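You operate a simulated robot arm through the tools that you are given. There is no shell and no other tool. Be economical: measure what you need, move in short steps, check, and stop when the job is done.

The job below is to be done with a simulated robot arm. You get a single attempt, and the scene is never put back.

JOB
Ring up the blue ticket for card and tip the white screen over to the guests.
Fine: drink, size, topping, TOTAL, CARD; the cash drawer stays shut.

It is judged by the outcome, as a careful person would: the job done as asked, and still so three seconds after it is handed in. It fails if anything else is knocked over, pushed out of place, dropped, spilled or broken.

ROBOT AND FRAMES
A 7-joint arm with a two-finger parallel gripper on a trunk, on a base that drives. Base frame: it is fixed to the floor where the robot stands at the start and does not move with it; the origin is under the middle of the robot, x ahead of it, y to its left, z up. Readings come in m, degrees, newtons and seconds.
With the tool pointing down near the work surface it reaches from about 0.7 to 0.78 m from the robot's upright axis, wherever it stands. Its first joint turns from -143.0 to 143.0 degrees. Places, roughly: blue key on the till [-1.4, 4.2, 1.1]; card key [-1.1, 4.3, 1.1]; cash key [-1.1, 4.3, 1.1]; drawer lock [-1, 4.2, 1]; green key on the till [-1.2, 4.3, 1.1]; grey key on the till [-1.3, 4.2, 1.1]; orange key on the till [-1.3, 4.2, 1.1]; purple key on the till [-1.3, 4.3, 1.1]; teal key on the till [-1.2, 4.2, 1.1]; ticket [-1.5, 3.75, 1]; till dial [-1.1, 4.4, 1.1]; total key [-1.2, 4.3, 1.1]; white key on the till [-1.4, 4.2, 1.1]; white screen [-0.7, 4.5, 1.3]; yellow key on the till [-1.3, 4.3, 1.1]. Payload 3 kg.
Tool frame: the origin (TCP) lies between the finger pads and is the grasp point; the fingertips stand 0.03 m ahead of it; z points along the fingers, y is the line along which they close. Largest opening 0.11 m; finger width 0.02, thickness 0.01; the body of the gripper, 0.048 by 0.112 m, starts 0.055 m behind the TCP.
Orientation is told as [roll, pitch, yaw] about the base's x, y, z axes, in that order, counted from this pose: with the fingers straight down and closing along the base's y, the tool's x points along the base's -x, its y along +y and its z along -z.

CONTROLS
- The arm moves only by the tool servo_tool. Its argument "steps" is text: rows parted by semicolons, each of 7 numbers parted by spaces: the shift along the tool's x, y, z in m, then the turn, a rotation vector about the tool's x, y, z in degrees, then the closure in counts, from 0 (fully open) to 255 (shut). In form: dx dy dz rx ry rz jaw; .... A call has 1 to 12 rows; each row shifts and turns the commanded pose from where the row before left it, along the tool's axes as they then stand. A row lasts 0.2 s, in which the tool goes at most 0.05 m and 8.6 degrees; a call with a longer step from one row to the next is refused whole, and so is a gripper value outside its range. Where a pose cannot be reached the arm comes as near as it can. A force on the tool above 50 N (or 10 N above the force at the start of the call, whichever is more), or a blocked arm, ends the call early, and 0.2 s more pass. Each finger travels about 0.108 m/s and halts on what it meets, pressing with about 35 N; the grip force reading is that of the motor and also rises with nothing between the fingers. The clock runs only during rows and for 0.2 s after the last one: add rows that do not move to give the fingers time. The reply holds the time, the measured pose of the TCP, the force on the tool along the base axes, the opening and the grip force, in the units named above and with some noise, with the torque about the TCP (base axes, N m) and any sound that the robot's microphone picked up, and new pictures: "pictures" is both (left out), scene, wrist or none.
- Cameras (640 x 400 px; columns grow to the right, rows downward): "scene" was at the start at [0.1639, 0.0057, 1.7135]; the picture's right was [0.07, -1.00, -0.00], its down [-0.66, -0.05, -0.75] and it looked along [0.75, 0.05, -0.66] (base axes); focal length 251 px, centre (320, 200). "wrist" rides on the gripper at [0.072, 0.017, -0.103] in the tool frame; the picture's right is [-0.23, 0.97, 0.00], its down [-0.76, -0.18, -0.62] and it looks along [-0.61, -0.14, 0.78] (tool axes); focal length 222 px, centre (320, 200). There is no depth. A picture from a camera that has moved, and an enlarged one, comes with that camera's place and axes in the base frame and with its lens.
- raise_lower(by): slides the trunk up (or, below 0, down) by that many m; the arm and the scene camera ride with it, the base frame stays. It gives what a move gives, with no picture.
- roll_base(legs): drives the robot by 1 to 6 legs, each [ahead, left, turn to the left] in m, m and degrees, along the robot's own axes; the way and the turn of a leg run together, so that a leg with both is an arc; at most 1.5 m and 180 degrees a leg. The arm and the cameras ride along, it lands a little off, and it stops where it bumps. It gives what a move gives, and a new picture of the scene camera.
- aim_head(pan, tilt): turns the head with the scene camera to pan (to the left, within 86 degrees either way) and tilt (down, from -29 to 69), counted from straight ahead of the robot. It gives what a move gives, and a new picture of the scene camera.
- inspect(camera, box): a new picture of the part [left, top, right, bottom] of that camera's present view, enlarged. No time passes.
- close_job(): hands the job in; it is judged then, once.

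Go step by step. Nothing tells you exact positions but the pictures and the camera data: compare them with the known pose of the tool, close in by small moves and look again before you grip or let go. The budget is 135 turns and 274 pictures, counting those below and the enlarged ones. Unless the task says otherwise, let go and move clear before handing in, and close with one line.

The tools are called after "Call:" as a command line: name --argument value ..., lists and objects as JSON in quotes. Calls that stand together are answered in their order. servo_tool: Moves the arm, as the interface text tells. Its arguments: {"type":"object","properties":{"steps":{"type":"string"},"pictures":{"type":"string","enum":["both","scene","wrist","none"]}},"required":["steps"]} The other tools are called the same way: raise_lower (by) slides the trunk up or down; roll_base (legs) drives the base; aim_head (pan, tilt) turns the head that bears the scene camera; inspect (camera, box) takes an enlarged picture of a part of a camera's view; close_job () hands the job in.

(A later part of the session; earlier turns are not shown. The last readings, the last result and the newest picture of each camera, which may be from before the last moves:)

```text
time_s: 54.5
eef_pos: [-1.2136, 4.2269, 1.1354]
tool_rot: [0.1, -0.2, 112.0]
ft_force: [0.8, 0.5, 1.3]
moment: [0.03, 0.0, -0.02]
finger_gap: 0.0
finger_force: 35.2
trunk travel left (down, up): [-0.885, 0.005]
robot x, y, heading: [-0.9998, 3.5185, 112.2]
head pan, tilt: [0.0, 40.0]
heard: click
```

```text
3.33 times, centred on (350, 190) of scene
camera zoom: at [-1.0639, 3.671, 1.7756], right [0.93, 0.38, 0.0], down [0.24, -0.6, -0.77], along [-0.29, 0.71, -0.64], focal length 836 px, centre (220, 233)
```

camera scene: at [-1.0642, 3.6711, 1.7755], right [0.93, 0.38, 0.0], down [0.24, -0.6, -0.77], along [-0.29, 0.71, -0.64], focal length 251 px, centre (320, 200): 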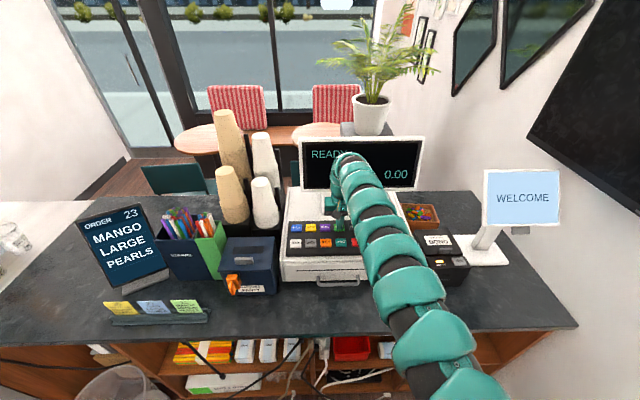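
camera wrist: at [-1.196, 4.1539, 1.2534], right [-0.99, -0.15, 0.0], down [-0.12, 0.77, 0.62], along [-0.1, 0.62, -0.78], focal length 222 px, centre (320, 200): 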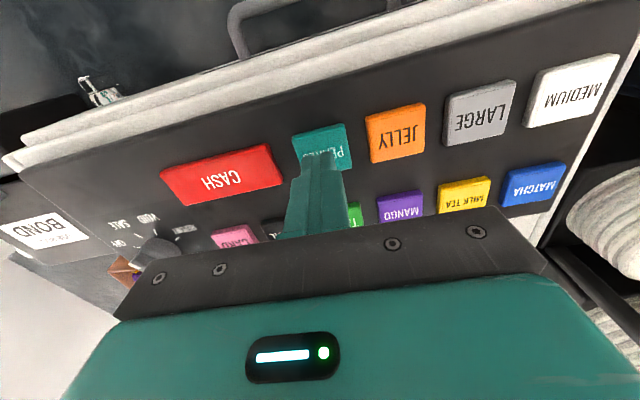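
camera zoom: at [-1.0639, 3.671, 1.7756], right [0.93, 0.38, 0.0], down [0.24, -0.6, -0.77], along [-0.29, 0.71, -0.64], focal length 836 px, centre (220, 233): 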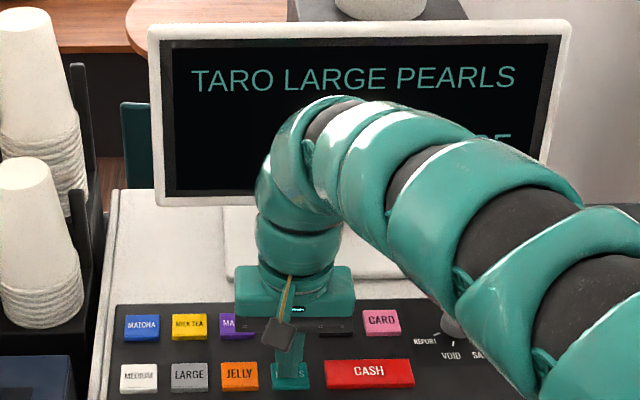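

All three items are in. For the back row I'll lift, tilt the fingers 8° forward for reach and hover over TOTAL.

Call:
servo_tool --steps "0 0 -0.03 0 0 0 255;0 0 -0.02 0 0 0 255;0 0 0 0 -8 0 255;-0.03 -0.02 0.0045 0 0 0 255;-0.035 -0.034 0.0046 0 0 0 255;0.0042 0 0.0297 0 0 0 255;0 0 0 0 0 0 255" --pictures "wrist"

Call:
inspect --camera "scene" --box '[320, 190, 420, 250]'

```text
time_s: 56.0
eef_pos: [-1.1919, 4.3117, 1.1545]
tool_rot: [0.0, -8.1, 112.1]
ft_force: [0.2, 0.5, -0.8]
moment: [-0.02, 0.04, -0.04]
finger_gap: 0.0
finger_force: 34.8
out of reach, approached as far as the arm can: row 3
trunk travel left (down, up): [-0.885, 0.005]
robot x, y, heading: [-1.0051, 3.5154, 112.2]
head pan, tilt: [0.0, 40.0]
camera wrist: at [-1.1736, 4.2241, 1.2467], right [-0.99, -0.16, 0.03], down [-0.08, 0.68, 0.72], along [-0.14, 0.71, -0.69], focal length 222 px, centre (320, 200)
```

wrist: 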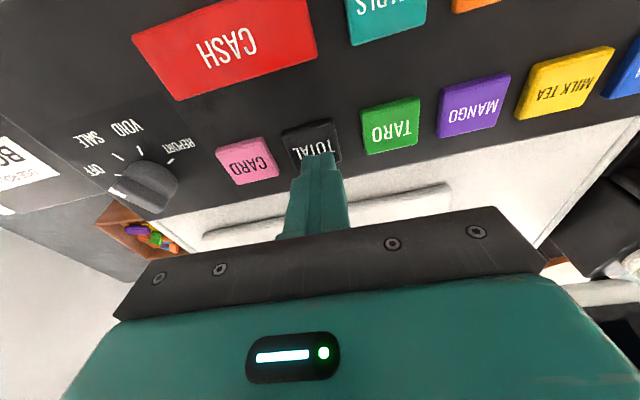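

```text
6.40 times, centred on (370, 220) of scene
camera zoom: at [-1.0634, 3.6713, 1.7756], right [0.93, 0.38, 0.0], down [0.24, -0.6, -0.77], along [-0.29, 0.71, -0.64], focal length 1606 px, centre (0, 72)
```

zoom: 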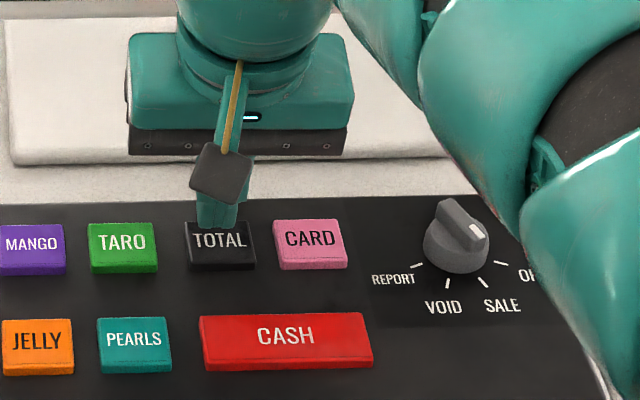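

Well centred over TOTAL; pressing straight down.

Call:
servo_tool --steps "0.0014 0 0.0099 0 0 0 255;0.0007 0 0.005 0 0 0 255;0.0003 0 0.002 0 0 0 255;0.0003 0 0.002 0 0 0 255" --pictures "none"

Call:
inspect --camera "scene" --box '[280, 130, 420, 250]'

```text
time_s: 57.0
eef_pos: [-1.1911, 4.3076, 1.1355]
tool_rot: [0.1, -8.0, 112.1]
ft_force: [-0.5, -1.2, 2.6]
moment: [-0.03, 0.02, 0.01]
finger_gap: 0.0
finger_force: 35.4
trunk travel left (down, up): [-0.885, 0.005]
robot x, y, heading: [-0.9982, 3.5131, 112.0]
head pan, tilt: [0.0, 40.0]
heard: click
```

```text
3.33 times, centred on (350, 190) of scene
camera zoom: at [-1.0641, 3.6706, 1.7756], right [0.93, 0.38, 0.0], down [0.24, -0.6, -0.77], along [-0.29, 0.71, -0.64], focal length 836 px, centre (220, 233)
```

zoom: 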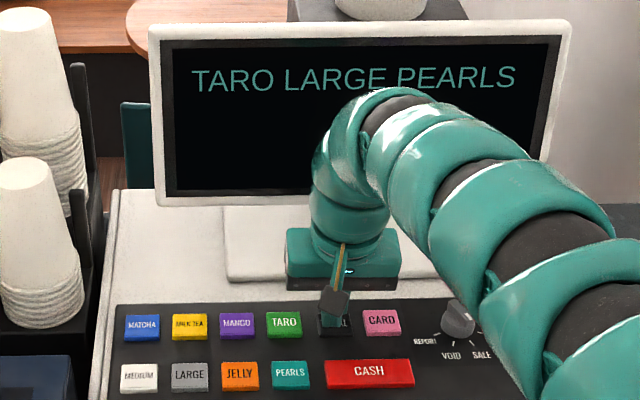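

A click; the arm hides the lower part of the display. I'll lift and hover over CARD, and check the display.

Call:
servo_tool --steps "-0.0042 0 -0.0297 0 0 0 255;-0.0021 0 -0.015 0 0 0 255;0 -0.026 0 0 0 0 255;-0.002 -0.026 0 0 0 0 255;0.0035 0 0.025 0 0 0 255;0 0 0 0 0 0 255" --pictures "wrist"

Call:
inspect --camera "scene" --box '[320, 190, 420, 250]'

Call:
inspect --camera "scene" --box '[280, 125, 430, 200]'

```text
time_s: 58.5
eef_pos: [-1.143, 4.3309, 1.1531]
tool_rot: [0.2, -8.1, 112.0]
ft_force: [-0.4, 0.3, -0.1]
moment: [0.04, 0.0, 0.0]
finger_gap: 0.0001
finger_force: 35.1
trunk travel left (down, up): [-0.885, 0.005]
robot x, y, heading: [-0.9999, 3.5161, 112.3]
head pan, tilt: [0.0, 40.0]
camera wrist: at [-1.1244, 4.2461, 1.2458], right [-0.99, -0.16, 0.03], down [-0.08, 0.68, 0.72], along [-0.14, 0.71, -0.69], focal length 222 px, centre (320, 200)
```

wrist: 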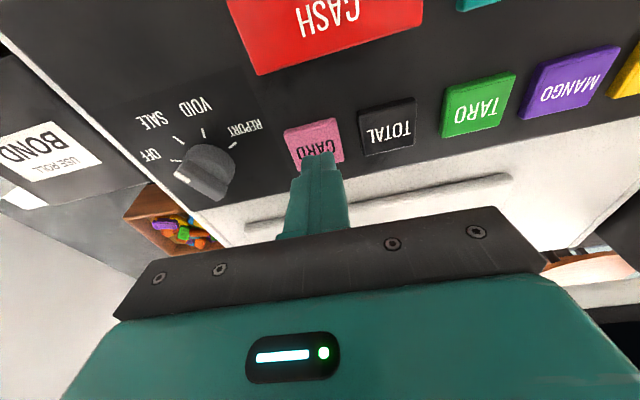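

```text
6.40 times, centred on (370, 220) of scene
camera zoom: at [-1.0634, 3.6703, 1.7757], right [0.93, 0.38, 0.0], down [0.24, -0.6, -0.77], along [-0.29, 0.71, -0.64], focal length 1606 px, centre (0, 72)
```

zoom: 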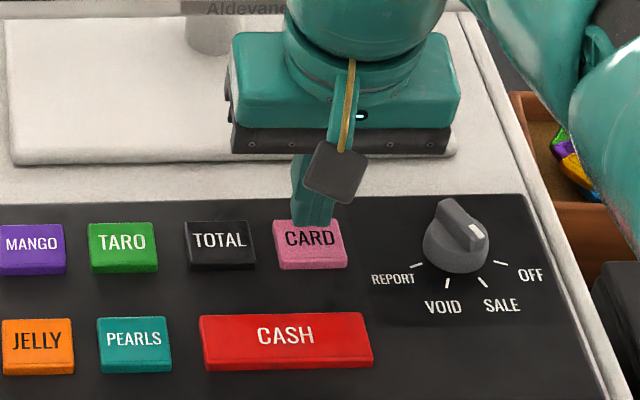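

```text
4.27 times, centred on (355, 162) of scene
camera zoom: at [-1.0634, 3.6703, 1.7757], right [0.93, 0.38, 0.0], down [0.24, -0.6, -0.77], along [-0.29, 0.71, -0.64], focal length 1071 px, centre (171, 360)
```

zoom: 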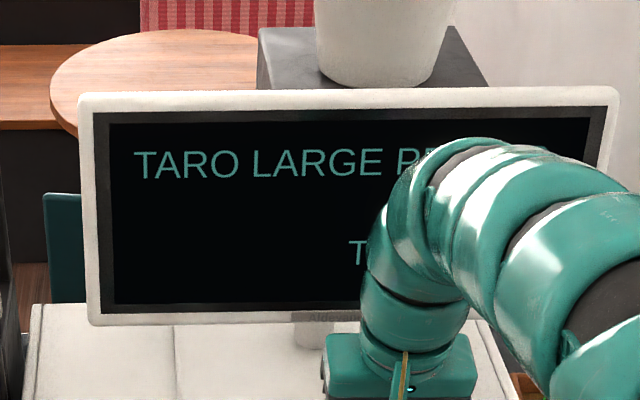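

"T(OTAL)" is now displayed and the tip is centred over CARD. Pressing.

Call:
servo_tool --steps "0.0014 0 0.0099 0 0 0 255;0.0005 0 0.004 0 0 0 255;0.0003 0 0.002 0 0 0 255;0.0003 0 0.002 0 0 0 255" --pictures "none"

Call:
inspect --camera "scene" --box '[280, 125, 430, 200]'

```text
time_s: 59.5
eef_pos: [-1.1442, 4.3313, 1.1367]
tool_rot: [0.1, -8.1, 112.0]
ft_force: [0.1, 1.4, 1.5]
moment: [-0.02, -0.01, 0.0]
finger_gap: 0.0
finger_force: 35.1
trunk travel left (down, up): [-0.885, 0.005]
robot x, y, heading: [-1.0003, 3.5201, 112.0]
head pan, tilt: [0.0, 40.0]
heard: click
```

```text
4.27 times, centred on (355, 162) of scene
camera zoom: at [-1.064, 3.6708, 1.7756], right [0.93, 0.38, 0.0], down [0.24, -0.6, -0.77], along [-0.29, 0.71, -0.64], focal length 1071 px, centre (171, 360)
```

zoom: 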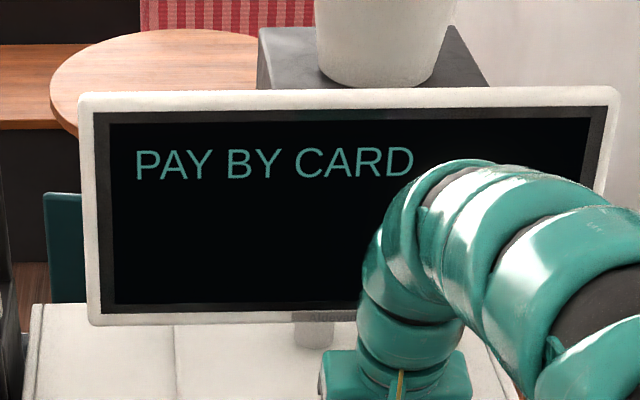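

"PAY BY CARD" – the ring-up is done. I'll lift clear and study the white screen.

Call:
servo_tool --steps "-0.0042 0 -0.0297 0 0 0 255;-0.0042 0 -0.0297 0 0 0 255;0.03 0 -0.04 0 0 0 255;0.04 0 -0.03 0 0 0 255;0 0 0 0 8 0 255" --pictures "none"

Call:
aim_head --pan -30 --tilt 30

Call:
inspect --camera "scene" --box '[260, 120, 420, 240]'

```text
time_s: 60.6
eef_pos: [-1.1169, 4.2672, 1.2511]
tool_rot: [0.0, 0.0, 112.0]
ft_force: [-0.1, 0.3, 0.5]
moment: [-0.03, -0.02, 0.01]
finger_gap: 0.0
finger_force: 34.8
out of reach, approached as far as the arm can: row 4
trunk travel left (down, up): [-0.885, 0.005]
robot x, y, heading: [-1.0041, 3.5142, 112.3]
head pan, tilt: [0.0, 40.0]
```

```text
time_s: 61.6
eef_pos: [-1.1182, 4.2665, 1.2517]
tool_rot: [-0.1, -0.2, 112.0]
ft_force: [0.0, -0.8, -0.7]
moment: [0.01, -0.02, 0.0]
finger_gap: 0.0
finger_force: 34.9
trunk travel left (down, up): [-0.885, 0.005]
robot x, y, heading: [-1.0006, 3.5178, 112.4]
head pan, tilt: [-30.0, 30.0]
camera scene: at [-1.0198, 3.6821, 1.7908], right [0.99, -0.14, 0.0], down [-0.07, -0.5, -0.87], along [0.12, 0.86, -0.5], focal length 251 px, centre (320, 200)
```

scene: 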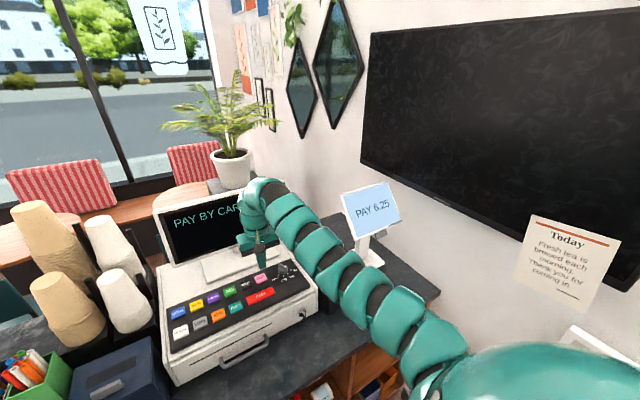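

```text
3.33 times, centred on (340, 180) of scene
camera zoom: at [-1.0198, 3.6821, 1.7908], right [0.99, -0.14, 0.0], down [-0.07, -0.5, -0.87], along [0.12, 0.86, -0.5], focal length 836 px, centre (253, 267)
```

zoom: 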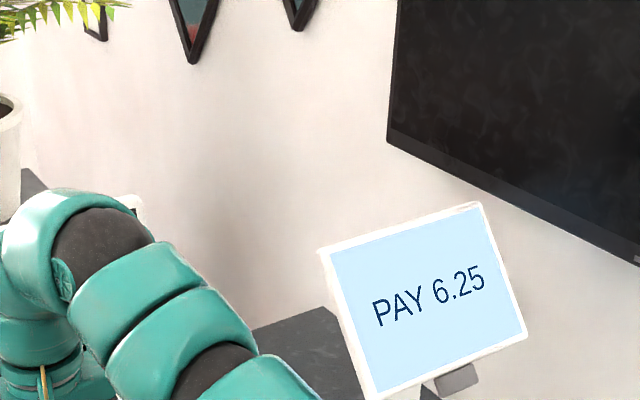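

The customer screen shows PAY 6.25; now it must be flipped to face the guests. I'll look at what's on the right to find out how far I can move that way.

Call:
aim_head --pan -75 --tilt 50

```text
time_s: 62.7
eef_pos: [-1.1181, 4.2674, 1.2509]
tool_rot: [0.0, -0.1, 112.1]
ft_force: [-0.4, 0.6, 0.2]
moment: [0.01, 0.01, -0.01]
finger_gap: 0.0
finger_force: 35.0
trunk travel left (down, up): [-0.885, 0.005]
robot x, y, heading: [-1.0053, 3.5188, 112.1]
head pan, tilt: [-75.0, 50.0]
camera scene: at [-0.9706, 3.6387, 1.7614], right [0.6, -0.8, 0.0], down [-0.61, -0.46, -0.64], along [0.51, 0.39, -0.77], focal length 251 px, centre (320, 200)
```

scene: 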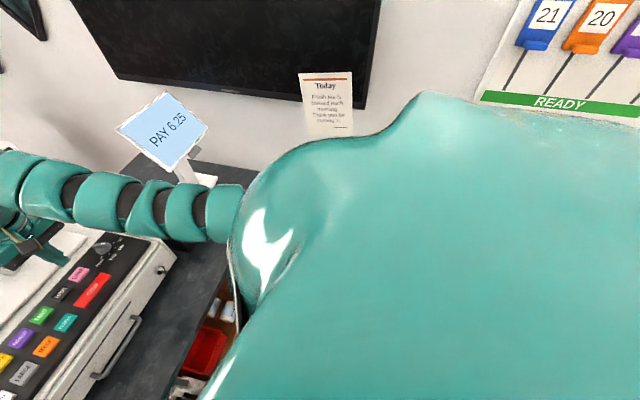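

The side table starts at about n≈0.79 and my right shift is limited. I'll shift right 0.1 m and view the screen from there.

Call:
roll_base --legs '[[0, -0.1, 0]]'

Call:
aim_head --pan -35 --tilt 35

Call:
inspect --camera "scene" --box '[240, 110, 400, 230]'

```text
time_s: 63.9
eef_pos: [-1.0229, 4.3028, 1.2506]
tool_rot: [0.1, 0.0, 112.0]
ft_force: [0.2, 1.0, 0.9]
moment: [-0.03, 0.01, 0.03]
finger_gap: 0.0002
finger_force: 35.3
trunk travel left (down, up): [-0.885, 0.005]
robot x, y, heading: [-0.9095, 3.5546, 112.3]
head pan, tilt: [-75.0, 50.0]
camera scene: at [-0.8767, 3.6766, 1.7613], right [0.6, -0.8, 0.0], down [-0.61, -0.46, -0.64], along [0.51, 0.39, -0.77], focal length 251 px, centre (320, 200)
```

scene: 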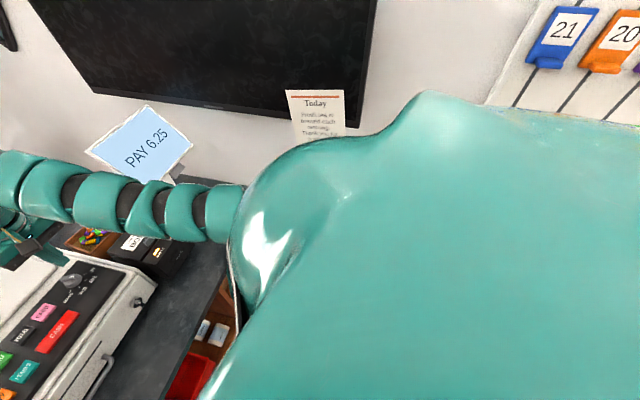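

```text
time_s: 64.9
eef_pos: [-1.0247, 4.3041, 1.2502]
tool_rot: [0.1, -0.1, 111.9]
ft_force: [0.7, 0.4, 0.2]
moment: [0.01, -0.01, -0.02]
finger_gap: 0.0002
finger_force: 35.4
trunk travel left (down, up): [-0.885, 0.005]
robot x, y, heading: [-0.9087, 3.5544, 112.3]
head pan, tilt: [-35.0, 35.0]
camera scene: at [-0.9191, 3.7158, 1.7831], right [0.97, -0.22, 0.0], down [-0.13, -0.56, -0.82], along [0.18, 0.8, -0.57], focal length 251 px, centre (320, 200)
```

scene: 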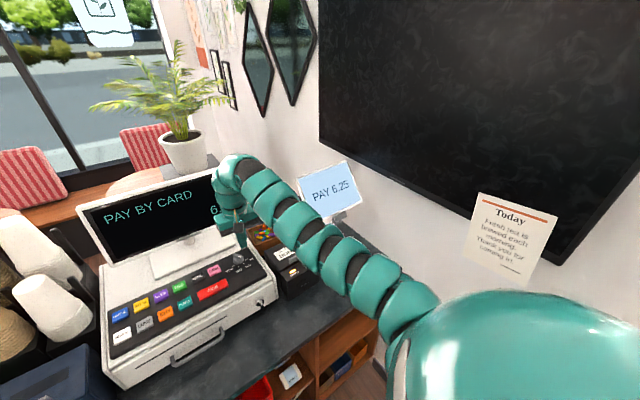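

```text
3.33 times, centred on (320, 170) of scene
camera zoom: at [-0.9191, 3.7158, 1.7831], right [0.97, -0.22, 0.0], down [-0.13, -0.56, -0.82], along [0.18, 0.8, -0.57], focal length 836 px, centre (320, 300)
```

zoom: 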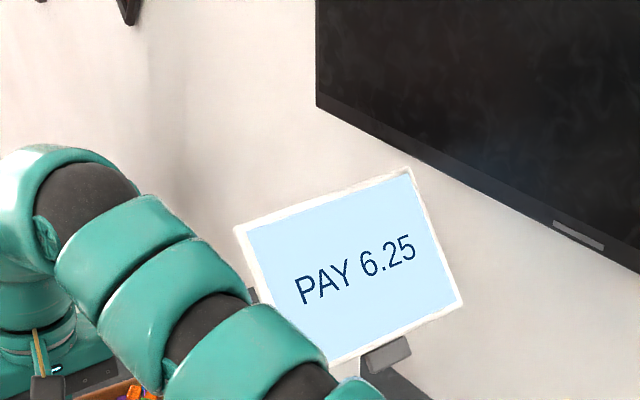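

I estimate the screen centre at about (-0.69, 4.50, 1.26), 0.22 wide, leaning back about 30°, with a grey tab at its lower edge. I'll swing the arm left to see the hinge clearly.

Call:
servo_tool --steps "0 0.04 0 0 0 0 255;0 0.04 0 0 0 0 255;-0.01 0.04 0 0 0 0 255;-0.02 0.04 0 0 0 0 255;-0.02 0.04 0 0 0 0 255" --pictures "none"

Call:
aim_head --pan -25 --tilt 40

Call:
inspect --camera "scene" --box '[330, 120, 450, 240]'

```text
time_s: 66.1
eef_pos: [-1.2047, 4.2747, 1.2515]
tool_rot: [0.1, -0.1, 112.0]
ft_force: [-1.6, -0.2, 0.5]
moment: [0.01, -0.02, 0.01]
finger_gap: 0.0
finger_force: 34.8
out of reach, approached as far as the arm can: row 5
trunk travel left (down, up): [-0.885, 0.005]
robot x, y, heading: [-0.9079, 3.5555, 112.1]
head pan, tilt: [-35.0, 35.0]
```

```text
time_s: 66.9
eef_pos: [-1.2036, 4.2742, 1.2511]
tool_rot: [0.1, 0.0, 111.9]
ft_force: [0.5, 0.3, 0.0]
moment: [-0.02, -0.01, -0.03]
finger_gap: 0.0002
finger_force: 34.7
trunk travel left (down, up): [-0.885, 0.005]
robot x, y, heading: [-0.9098, 3.556, 112.1]
head pan, tilt: [-25.0, 40.0]
camera scene: at [-0.9348, 3.715, 1.7755], right [1.0, -0.05, 0.0], down [-0.03, -0.64, -0.77], along [0.04, 0.77, -0.64], focal length 251 px, centre (320, 200)
```

scene: 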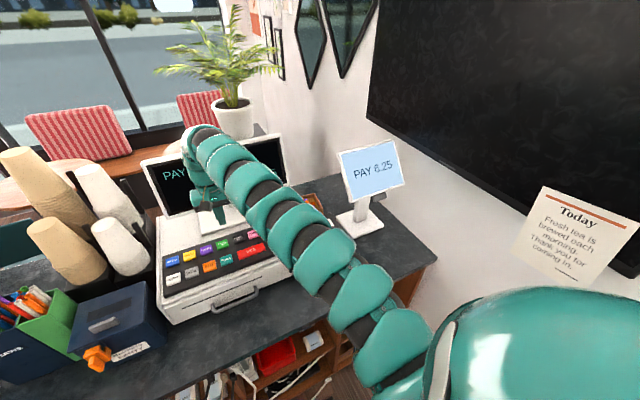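

```text
3.33 times, centred on (390, 180) of scene
camera zoom: at [-0.9348, 3.715, 1.7755], right [1.0, -0.05, 0.0], down [-0.03, -0.64, -0.77], along [0.04, 0.77, -0.64], focal length 836 px, centre (87, 267)
```

zoom: 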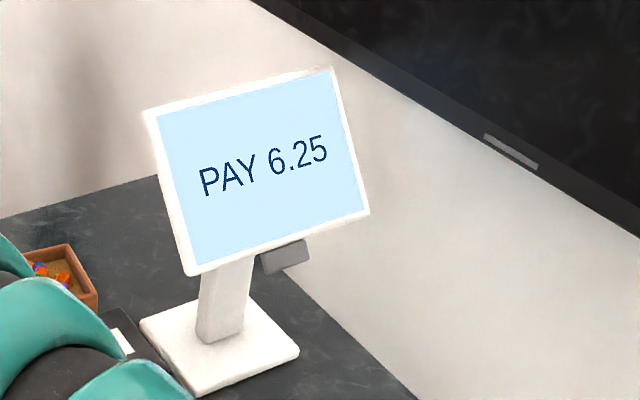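

The hinge sits behind the screen at the top of the post; pushing the top edge away and down should flip it. I need to be closer, so I'll shift right another 0.1 m.

Call:
roll_base --legs '[[0, -0.1, 0]]'

Call:
inspect --camera "scene" --box '[300, 110, 440, 230]'

```text
time_s: 68.0
eef_pos: [-1.1125, 4.3131, 1.2513]
tool_rot: [0.1, -0.2, 112.0]
ft_force: [-0.1, -0.1, -0.1]
moment: [0.01, 0.03, -0.02]
finger_gap: 0.0
finger_force: 35.5
trunk travel left (down, up): [-0.885, 0.005]
robot x, y, heading: [-0.8168, 3.593, 112.0]
head pan, tilt: [-25.0, 40.0]
camera scene: at [-0.841, 3.7528, 1.7755], right [1.0, -0.05, 0.0], down [-0.03, -0.64, -0.77], along [0.04, 0.76, -0.64], focal length 251 px, centre (320, 200)
```

scene: 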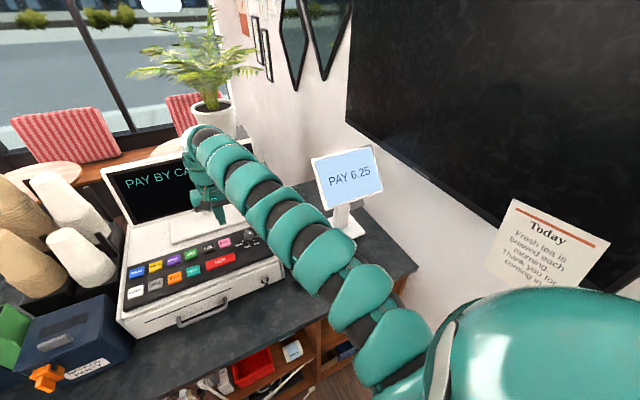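

```text
3.33 times, centred on (370, 170) of scene
camera zoom: at [-0.841, 3.7528, 1.7755], right [1.0, -0.05, 0.0], down [-0.03, -0.64, -0.77], along [0.04, 0.76, -0.64], focal length 836 px, centre (153, 300)
```

zoom: 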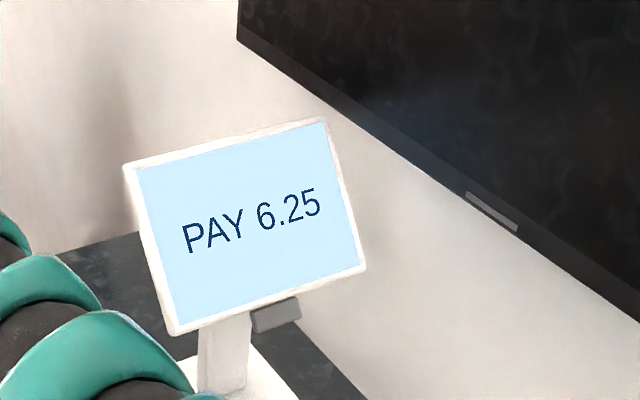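

Refined: screen top edge centre ≈(-0.723, 4.537, 1.333), bottom edge ≈(-0.668, 4.465, 1.172), pivot near its middle. I'll bring the tool round in front of the screen at a safe distance.

Call:
servo_tool --steps "0.005 -0.045 0 0 0 0 255;0.01 -0.045 0 0 0 0 255;0.01 -0.045 0 0 0 0 255;0.015 -0.045 0 0 0 0 255;0.025 -0.04 -0.01 0 0 0 255;0.025 -0.04 -0.01 0 0 0 255;0.03 -0.035 -0.01 0 0 0 255;0.03 -0.035 -0.01 0 0 0 255;0 -0.03 -0.02 0 0 0 255" --pictures "both"

```text
time_s: 70.0
eef_pos: [-0.8438, 4.3449, 1.2828]
tool_rot: [0.1, -0.1, 112.0]
ft_force: [0.4, -0.3, 0.1]
moment: [-0.06, 0.02, 0.0]
finger_gap: 0.0
finger_force: 35.0
out of reach, approached as far as the arm can: row 6, 7, 8
trunk travel left (down, up): [-0.885, 0.005]
robot x, y, heading: [-0.8142, 3.5962, 111.9]
head pan, tilt: [-25.0, 40.0]
camera scene: at [-0.84, 3.7526, 1.7756], right [1.0, -0.05, 0.0], down [-0.03, -0.64, -0.77], along [0.04, 0.76, -0.64], focal length 251 px, centre (320, 200)
camera wrist: at [-0.831, 4.2718, 1.3861], right [-0.99, -0.15, 0.0], down [-0.12, 0.77, 0.62], along [-0.1, 0.62, -0.78], focal length 222 px, centre (320, 200)
```

scene: 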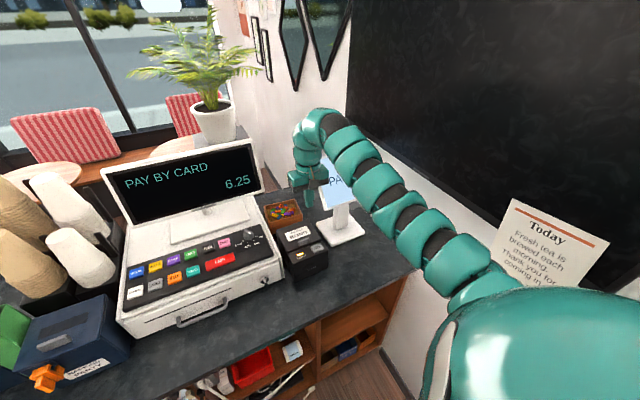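
wrist: 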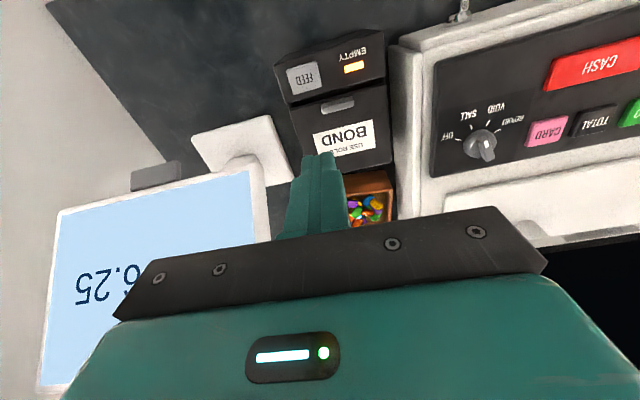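

The tool is beside the screen's left edge, in front of it. Now I'll tilt the fingers forward while sliding right, staying in front of the screen.

Call:
servo_tool --steps "0 -0.03 0 0 -8 0 255;0 -0.03 0 0 -8 0 255;0 -0.03 0 0 -8 0 255;0 -0.03 0 0 -8 0 255;0 -0.03 0 0 -8 0 255;0 -0.015 0 0 -5 0 255" --pictures "both"

```text
time_s: 71.4
eef_pos: [-0.7566, 4.4006, 1.2506]
tool_rot: [0.3, -27.7, 112.4]
ft_force: [3.3, -11.1, 2.2]
moment: [-0.16, -0.06, 0.04]
finger_gap: 0.0001
finger_force: 35.0
out of reach, approached as far as the arm can: row 1, 2, 3, 4
trunk travel left (down, up): [-0.885, 0.005]
robot x, y, heading: [-0.8183, 3.5922, 112.0]
head pan, tilt: [-25.0, 40.0]
camera scene: at [-0.8423, 3.7487, 1.7759], right [1.0, -0.05, 0.0], down [-0.03, -0.64, -0.77], along [0.04, 0.77, -0.64], focal length 251 px, centre (320, 200)
camera wrist: at [-0.7275, 4.2921, 1.3083], right [-0.98, -0.19, 0.11], down [0.02, 0.43, 0.9], along [-0.22, 0.89, -0.41], focal length 222 px, centre (320, 200)
```

scene: 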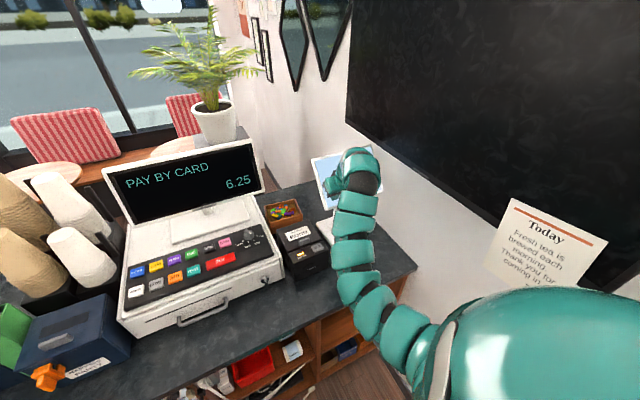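
wrist: 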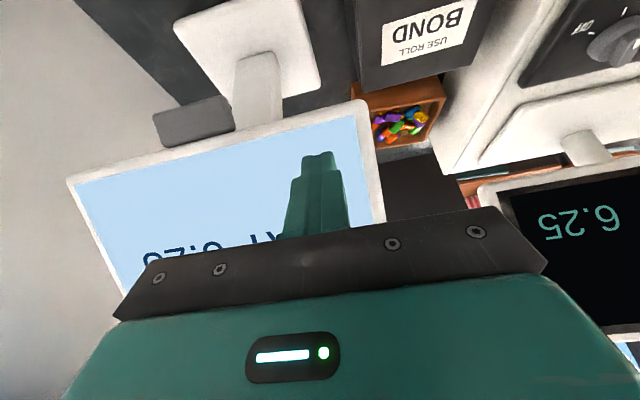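

The reach limit pushed the tool forward and it lightly touches the screen face (11 N). I'll back the base away, which also gives room to tilt further.

Call:
roll_base --legs '[[-0.1, 0, 0]]'

Call:
servo_tool --steps "0 0 0 0 -8 0 255;0 0 0 0 -8 0 255;0 0 0 0 0 0 255" --pictures "both"

```text
time_s: 72.6
eef_pos: [-0.7208, 4.3097, 1.2496]
tool_rot: [0.3, -27.7, 112.7]
ft_force: [1.4, 0.0, -0.2]
moment: [0.01, 0.02, 0.01]
finger_gap: 0.0
finger_force: 34.7
trunk travel left (down, up): [-0.885, 0.005]
robot x, y, heading: [-0.7775, 3.4993, 112.4]
head pan, tilt: [-25.0, 40.0]
camera scene: at [-0.8034, 3.658, 1.7757], right [1.0, -0.05, 0.0], down [-0.03, -0.64, -0.77], along [0.04, 0.77, -0.64], focal length 251 px, centre (320, 200)
```

scene: 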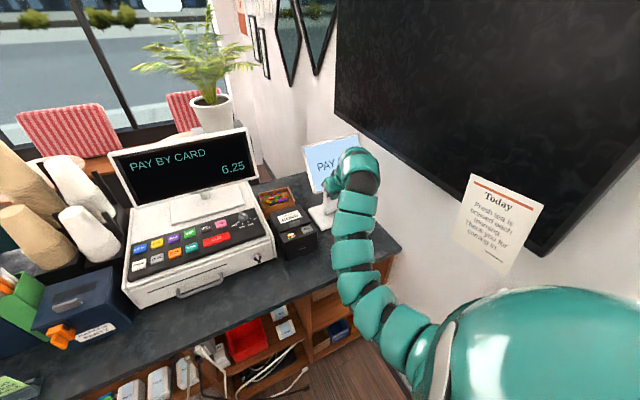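

```text
time_s: 73.4
eef_pos: [-0.7223, 4.3105, 1.2495]
tool_rot: [0.4, -43.8, 112.6]
ft_force: [0.3, 0.1, -0.1]
moment: [-0.02, 0.02, 0.0]
finger_gap: 0.0
finger_force: 35.1
trunk travel left (down, up): [-0.885, 0.005]
robot x, y, heading: [-0.7779, 3.5001, 112.2]
head pan, tilt: [-25.0, 40.0]
camera scene: at [-0.8044, 3.6596, 1.7755], right [1.0, -0.05, 0.0], down [-0.03, -0.64, -0.77], along [0.04, 0.76, -0.64], focal length 251 px, centre (320, 200)
camera wrist: at [-0.6889, 4.1913, 1.2741], right [-0.96, -0.23, 0.16], down [0.12, 0.18, 0.98], along [-0.25, 0.96, -0.15], focal length 222 px, centre (320, 200)
```

scene: 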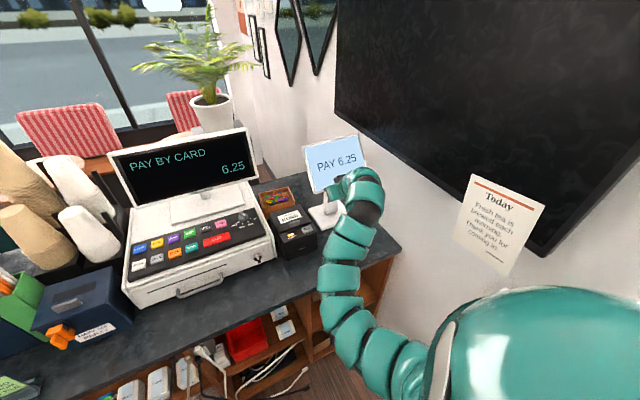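
wrist: 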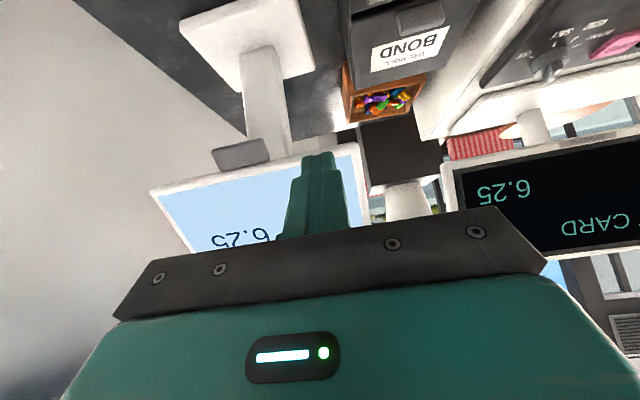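

Tilt is now 44° and the tool is clear. I'll raise the tip to near the top of the screen and centre it laterally.

Call:
servo_tool --steps "-0.0242 -0.03 -0.0253 0 0 0 255;-0.0242 -0.03 -0.0253 0 0 0 255;0 0 0 0 0 0 255" --pictures "both"

```text
time_s: 74.2
eef_pos: [-0.6655, 4.3359, 1.3189]
tool_rot: [0.5, -43.6, 112.7]
ft_force: [-0.2, 0.9, 0.1]
moment: [-0.04, 0.01, 0.02]
finger_gap: 0.0001
finger_force: 35.2
trunk travel left (down, up): [-0.885, 0.005]
robot x, y, heading: [-0.7787, 3.499, 112.4]
head pan, tilt: [-25.0, 40.0]
camera scene: at [-0.8049, 3.6591, 1.7755], right [1.0, -0.05, 0.0], down [-0.03, -0.64, -0.77], along [0.04, 0.77, -0.64], focal length 251 px, centre (320, 200)
camera wrist: at [-0.633, 4.2155, 1.3439], right [-0.96, -0.23, 0.16], down [0.12, 0.18, 0.98], along [-0.25, 0.96, -0.15], focal length 222 px, centre (320, 200)
```

scene: 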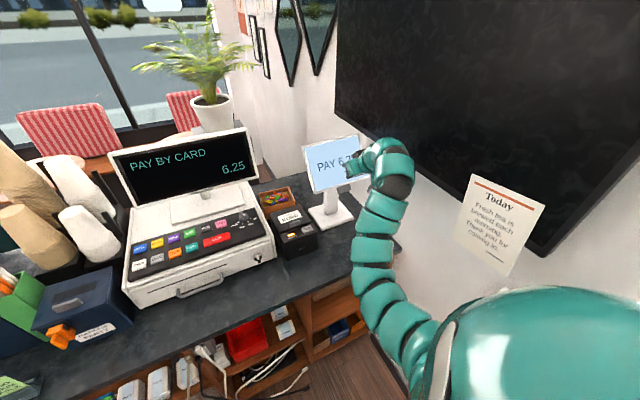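
wrist: 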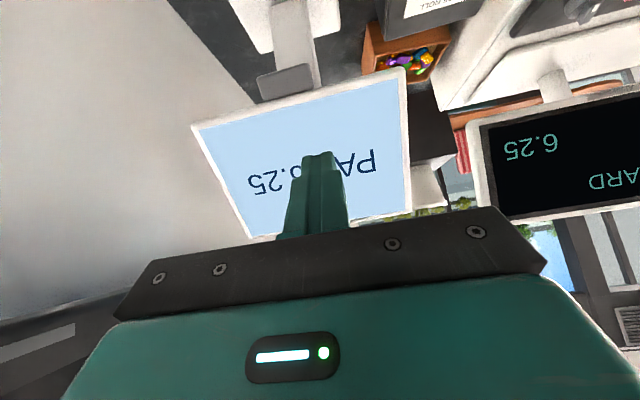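

Centred before the screen. Now I'll advance straight at it near the top, watching force.

Call:
servo_tool --steps "-0.0289 0 0.0277 0 0 0 255;-0.0289 0 0.0277 0 0 0 255;-0.0217 0 0.0208 0 0 0 255;-0.0144 0 0.0138 0 0 0 255;0 0 0 0 0 0 255" --pictures "both"

```text
time_s: 75.4
eef_pos: [-0.7169, 4.4543, 1.32]
tool_rot: [0.4, -43.8, 112.4]
ft_force: [0.0, 0.2, -0.2]
moment: [0.01, -0.03, 0.0]
finger_gap: 0.0
finger_force: 35.0
trunk travel left (down, up): [-0.885, 0.005]
robot x, y, heading: [-0.7763, 3.5027, 112.2]
head pan, tilt: [-25.0, 40.0]
camera scene: at [-0.8039, 3.6587, 1.7756], right [1.0, -0.05, 0.0], down [-0.03, -0.64, -0.77], along [0.04, 0.77, -0.64], focal length 251 px, centre (320, 200)
camera wrist: at [-0.6827, 4.3342, 1.345], right [-0.96, -0.23, 0.16], down [0.12, 0.18, 0.98], along [-0.25, 0.96, -0.15], focal length 222 px, centre (320, 200)
```

scene: 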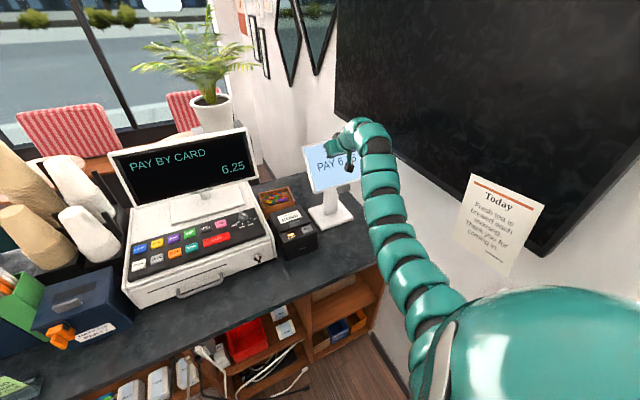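
wrist: 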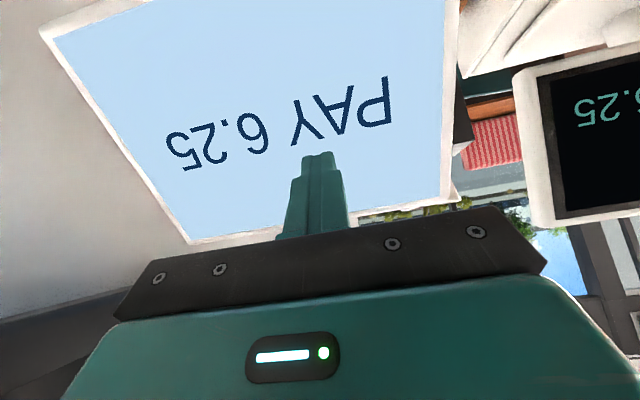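

No contact yet, reach is fine. Advancing further in small steps.

Call:
servo_tool --steps "-0.0144 0 0.0138 0 0 0 255;-0.0144 0 0.0138 0 0 0 255;-0.0108 0 0.0104 0 0 0 255" --pictures "both"

```text
time_s: 76.2
eef_pos: [-0.7376, 4.5042, 1.3224]
tool_rot: [0.3, -43.9, 112.7]
ft_force: [-0.2, -0.2, 13.2]
moment: [0.15, 0.07, 0.01]
finger_gap: 0.0001
finger_force: 35.4
trunk travel left (down, up): [-0.885, 0.005]
robot x, y, heading: [-0.7794, 3.4986, 112.1]
head pan, tilt: [-25.0, 40.0]
camera scene: at [-0.8051, 3.6579, 1.7759], right [1.0, -0.05, 0.0], down [-0.03, -0.64, -0.77], along [0.04, 0.77, -0.64], focal length 251 px, centre (320, 200)
camera wrist: at [-0.7045, 4.3839, 1.3459], right [-0.96, -0.23, 0.16], down [0.12, 0.18, 0.98], along [-0.25, 0.96, -0.14], focal length 222 px, centre (320, 200)
```

scene: 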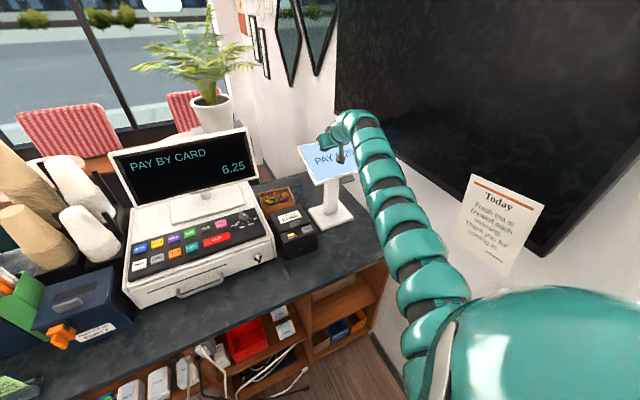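
wrist: 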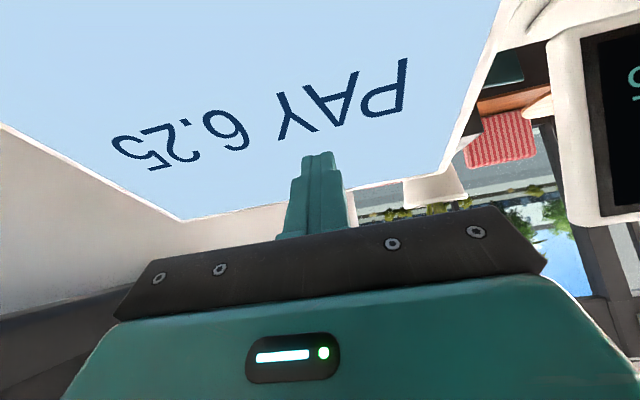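

The screen is rotating backward as intended. I'll continue pushing forward and down along the arc.

Call:
servo_tool --steps "-0.002 0 0.02 0 0 0 255;0 0 0.02 0 0 0 255;0 0 0 0 0 0 255" --pictures "both"

Call:
inspect --camera "scene" --box '[280, 110, 400, 230]'

```text
time_s: 77.0
eef_pos: [-0.7451, 4.5184, 1.3111]
tool_rot: [0.1, -44.7, 112.9]
ft_force: [-5.6, 4.4, 11.9]
moment: [0.25, 0.2, 0.07]
finger_gap: 0.0
finger_force: 35.2
out of reach, approached as far as the arm can: row 1, 2
trunk travel left (down, up): [-0.885, 0.005]
robot x, y, heading: [-0.7791, 3.5001, 112.5]
head pan, tilt: [-25.0, 40.0]
stopped in row 3: the force on the tool passed its limit at 52 N (the readings are from after the stop); the commanded pose is now the measured one
camera scene: at [-0.805, 3.6604, 1.7748], right [1.0, -0.05, 0.0], down [-0.03, -0.64, -0.77], along [0.04, 0.76, -0.64], focal length 251 px, centre (320, 200)
camera wrist: at [-0.7113, 4.3979, 1.3345], right [-0.96, -0.23, 0.16], down [0.12, 0.17, 0.98], along [-0.25, 0.96, -0.13], focal length 222 px, centre (320, 200)
```

scene: 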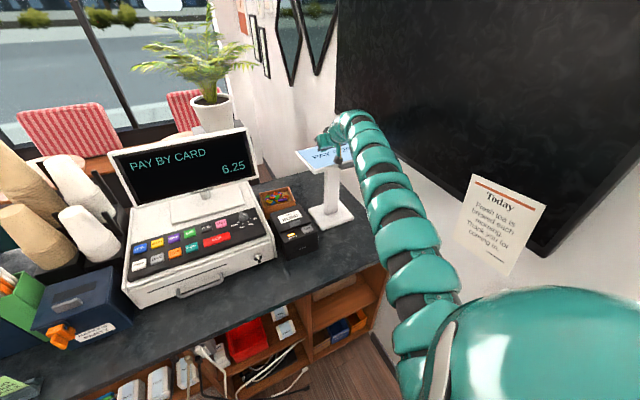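
wrist: 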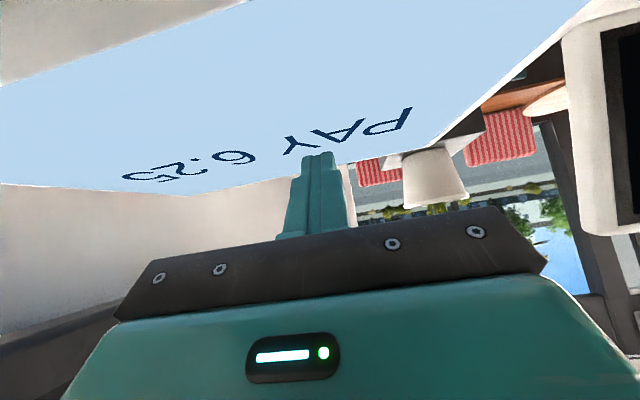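

```text
3.33 times, centred on (340, 170) of scene
camera zoom: at [-0.805, 3.6604, 1.7748], right [1.0, -0.05, 0.0], down [-0.03, -0.64, -0.77], along [0.04, 0.76, -0.64], focal length 836 px, centre (253, 300)
```

zoom: 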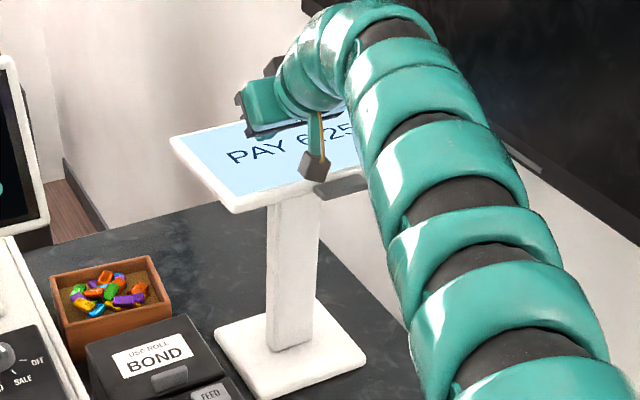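

The screen is almost flat now and the arm is at its reach limit. I'll lift the tip slightly, see whether the screen stays, and move the base 7 cm forward.

Call:
servo_tool --steps "-0.0069 0 -0.0072 0 0 0 255;-0.0069 0 -0.0072 0 0 0 255;0 0 0 0 0 0 255" --pictures "wrist"

Call:
inspect --camera "scene" --box '[280, 110, 400, 230]'

```text
time_s: 77.8
eef_pos: [-0.7409, 4.5167, 1.3298]
tool_rot: [0.2, -44.3, 112.7]
ft_force: [-0.2, 0.1, -0.2]
moment: [-0.03, 0.0, -0.02]
finger_gap: 0.0001
finger_force: 35.0
trunk travel left (down, up): [-0.885, 0.005]
robot x, y, heading: [-0.7793, 3.4997, 112.2]
head pan, tilt: [-25.0, 40.0]
camera wrist: at [-0.7072, 4.3967, 1.3534], right [-0.96, -0.23, 0.16], down [0.12, 0.17, 0.98], along [-0.25, 0.96, -0.14], focal length 222 px, centre (320, 200)
```

wrist: 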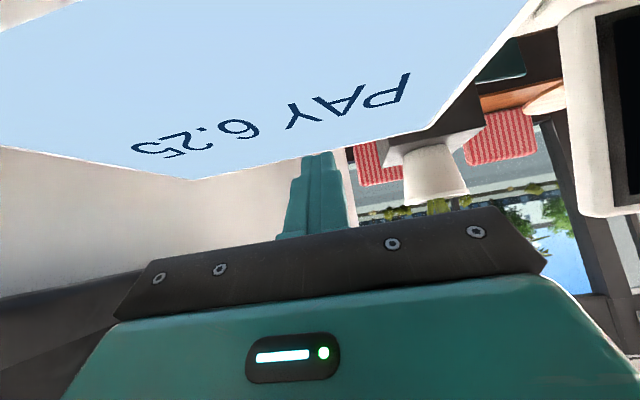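

```text
3.33 times, centred on (340, 170) of scene
camera zoom: at [-0.8034, 3.6594, 1.7755], right [1.0, -0.05, 0.0], down [-0.03, -0.64, -0.77], along [0.04, 0.77, -0.64], focal length 836 px, centre (253, 300)
```

zoom: 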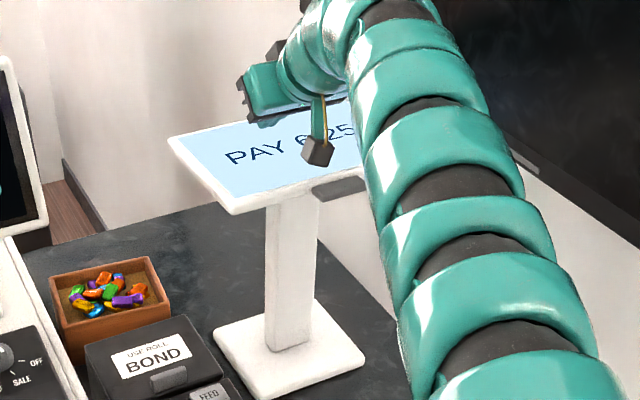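

It stays put. Base forward now, then push down on the far part.

Call:
roll_base --legs '[[0.07, 0, 0]]'

Call:
servo_tool --steps "0.0104 0 0.0108 0 0 0 255;0.0104 0 0.0108 0 0 0 255;0.0104 0 0.0108 0 0 0 255;0 0 0 0 0 0 255" --pictures "both"

Call:
inspect --camera "scene" --box '[280, 90, 400, 210]'

```text
time_s: 78.8
eef_pos: [-0.7683, 4.5833, 1.3289]
tool_rot: [0.2, -44.3, 112.6]
ft_force: [-0.7, 0.2, -0.5]
moment: [0.02, 0.02, -0.01]
finger_gap: 0.0
finger_force: 35.2
trunk travel left (down, up): [-0.885, 0.005]
robot x, y, heading: [-0.803, 3.5649, 112.4]
head pan, tilt: [-25.0, 40.0]
camera scene: at [-0.8313, 3.7261, 1.7753], right [1.0, -0.05, 0.0], down [-0.03, -0.64, -0.77], along [0.04, 0.76, -0.64], focal length 251 px, centre (320, 200)
```

scene: 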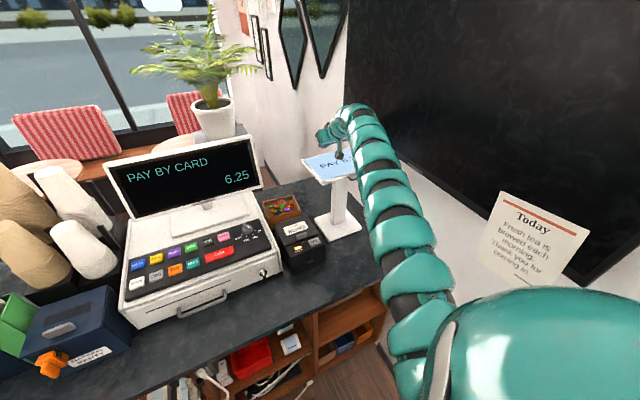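

```text
time_s: 79.8
eef_pos: [-0.7695, 4.5802, 1.2937]
tool_rot: [-0.1, -45.1, 112.9]
ft_force: [-1.4, 17.0, 36.9]
moment: [-1.97, -0.45, 0.92]
finger_gap: 0.0001
finger_force: 34.8
trunk travel left (down, up): [-0.885, 0.005]
robot x, y, heading: [-0.8075, 3.5635, 112.1]
head pan, tilt: [-25.0, 40.0]
camera scene: at [-0.831, 3.7207, 1.7764], right [1.0, -0.05, 0.0], down [-0.03, -0.64, -0.77], along [0.04, 0.77, -0.64], focal length 251 px, centre (320, 200)
camera wrist: at [-0.7356, 4.4606, 1.3155], right [-0.96, -0.23, 0.16], down [0.12, 0.16, 0.98], along [-0.25, 0.96, -0.12], focal length 222 px, centre (320, 200)
```

scene: 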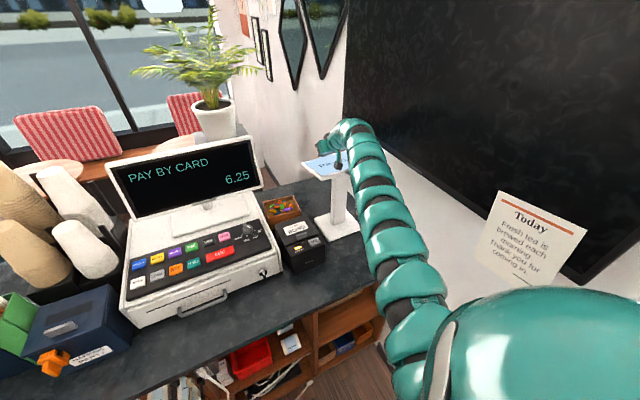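
wrist: 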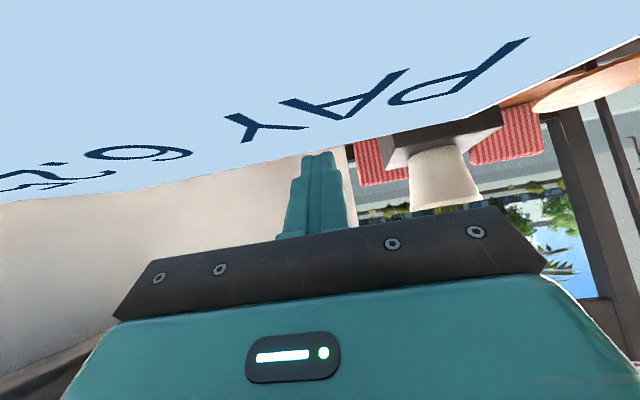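

```text
3.33 times, centred on (340, 150) of scene
camera zoom: at [-0.831, 3.7207, 1.7764], right [1.0, -0.05, 0.0], down [-0.03, -0.64, -0.77], along [0.04, 0.77, -0.64], focal length 836 px, centre (253, 367)
```

zoom: 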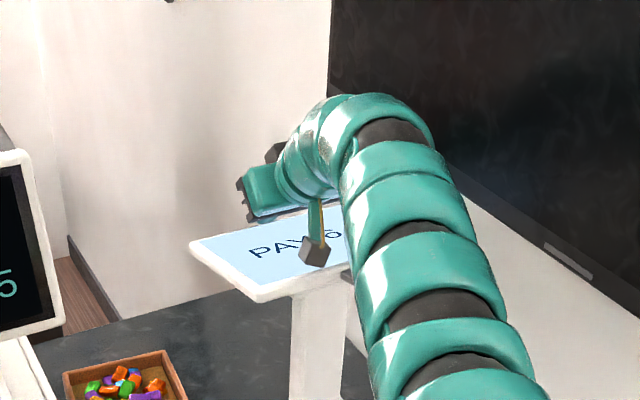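

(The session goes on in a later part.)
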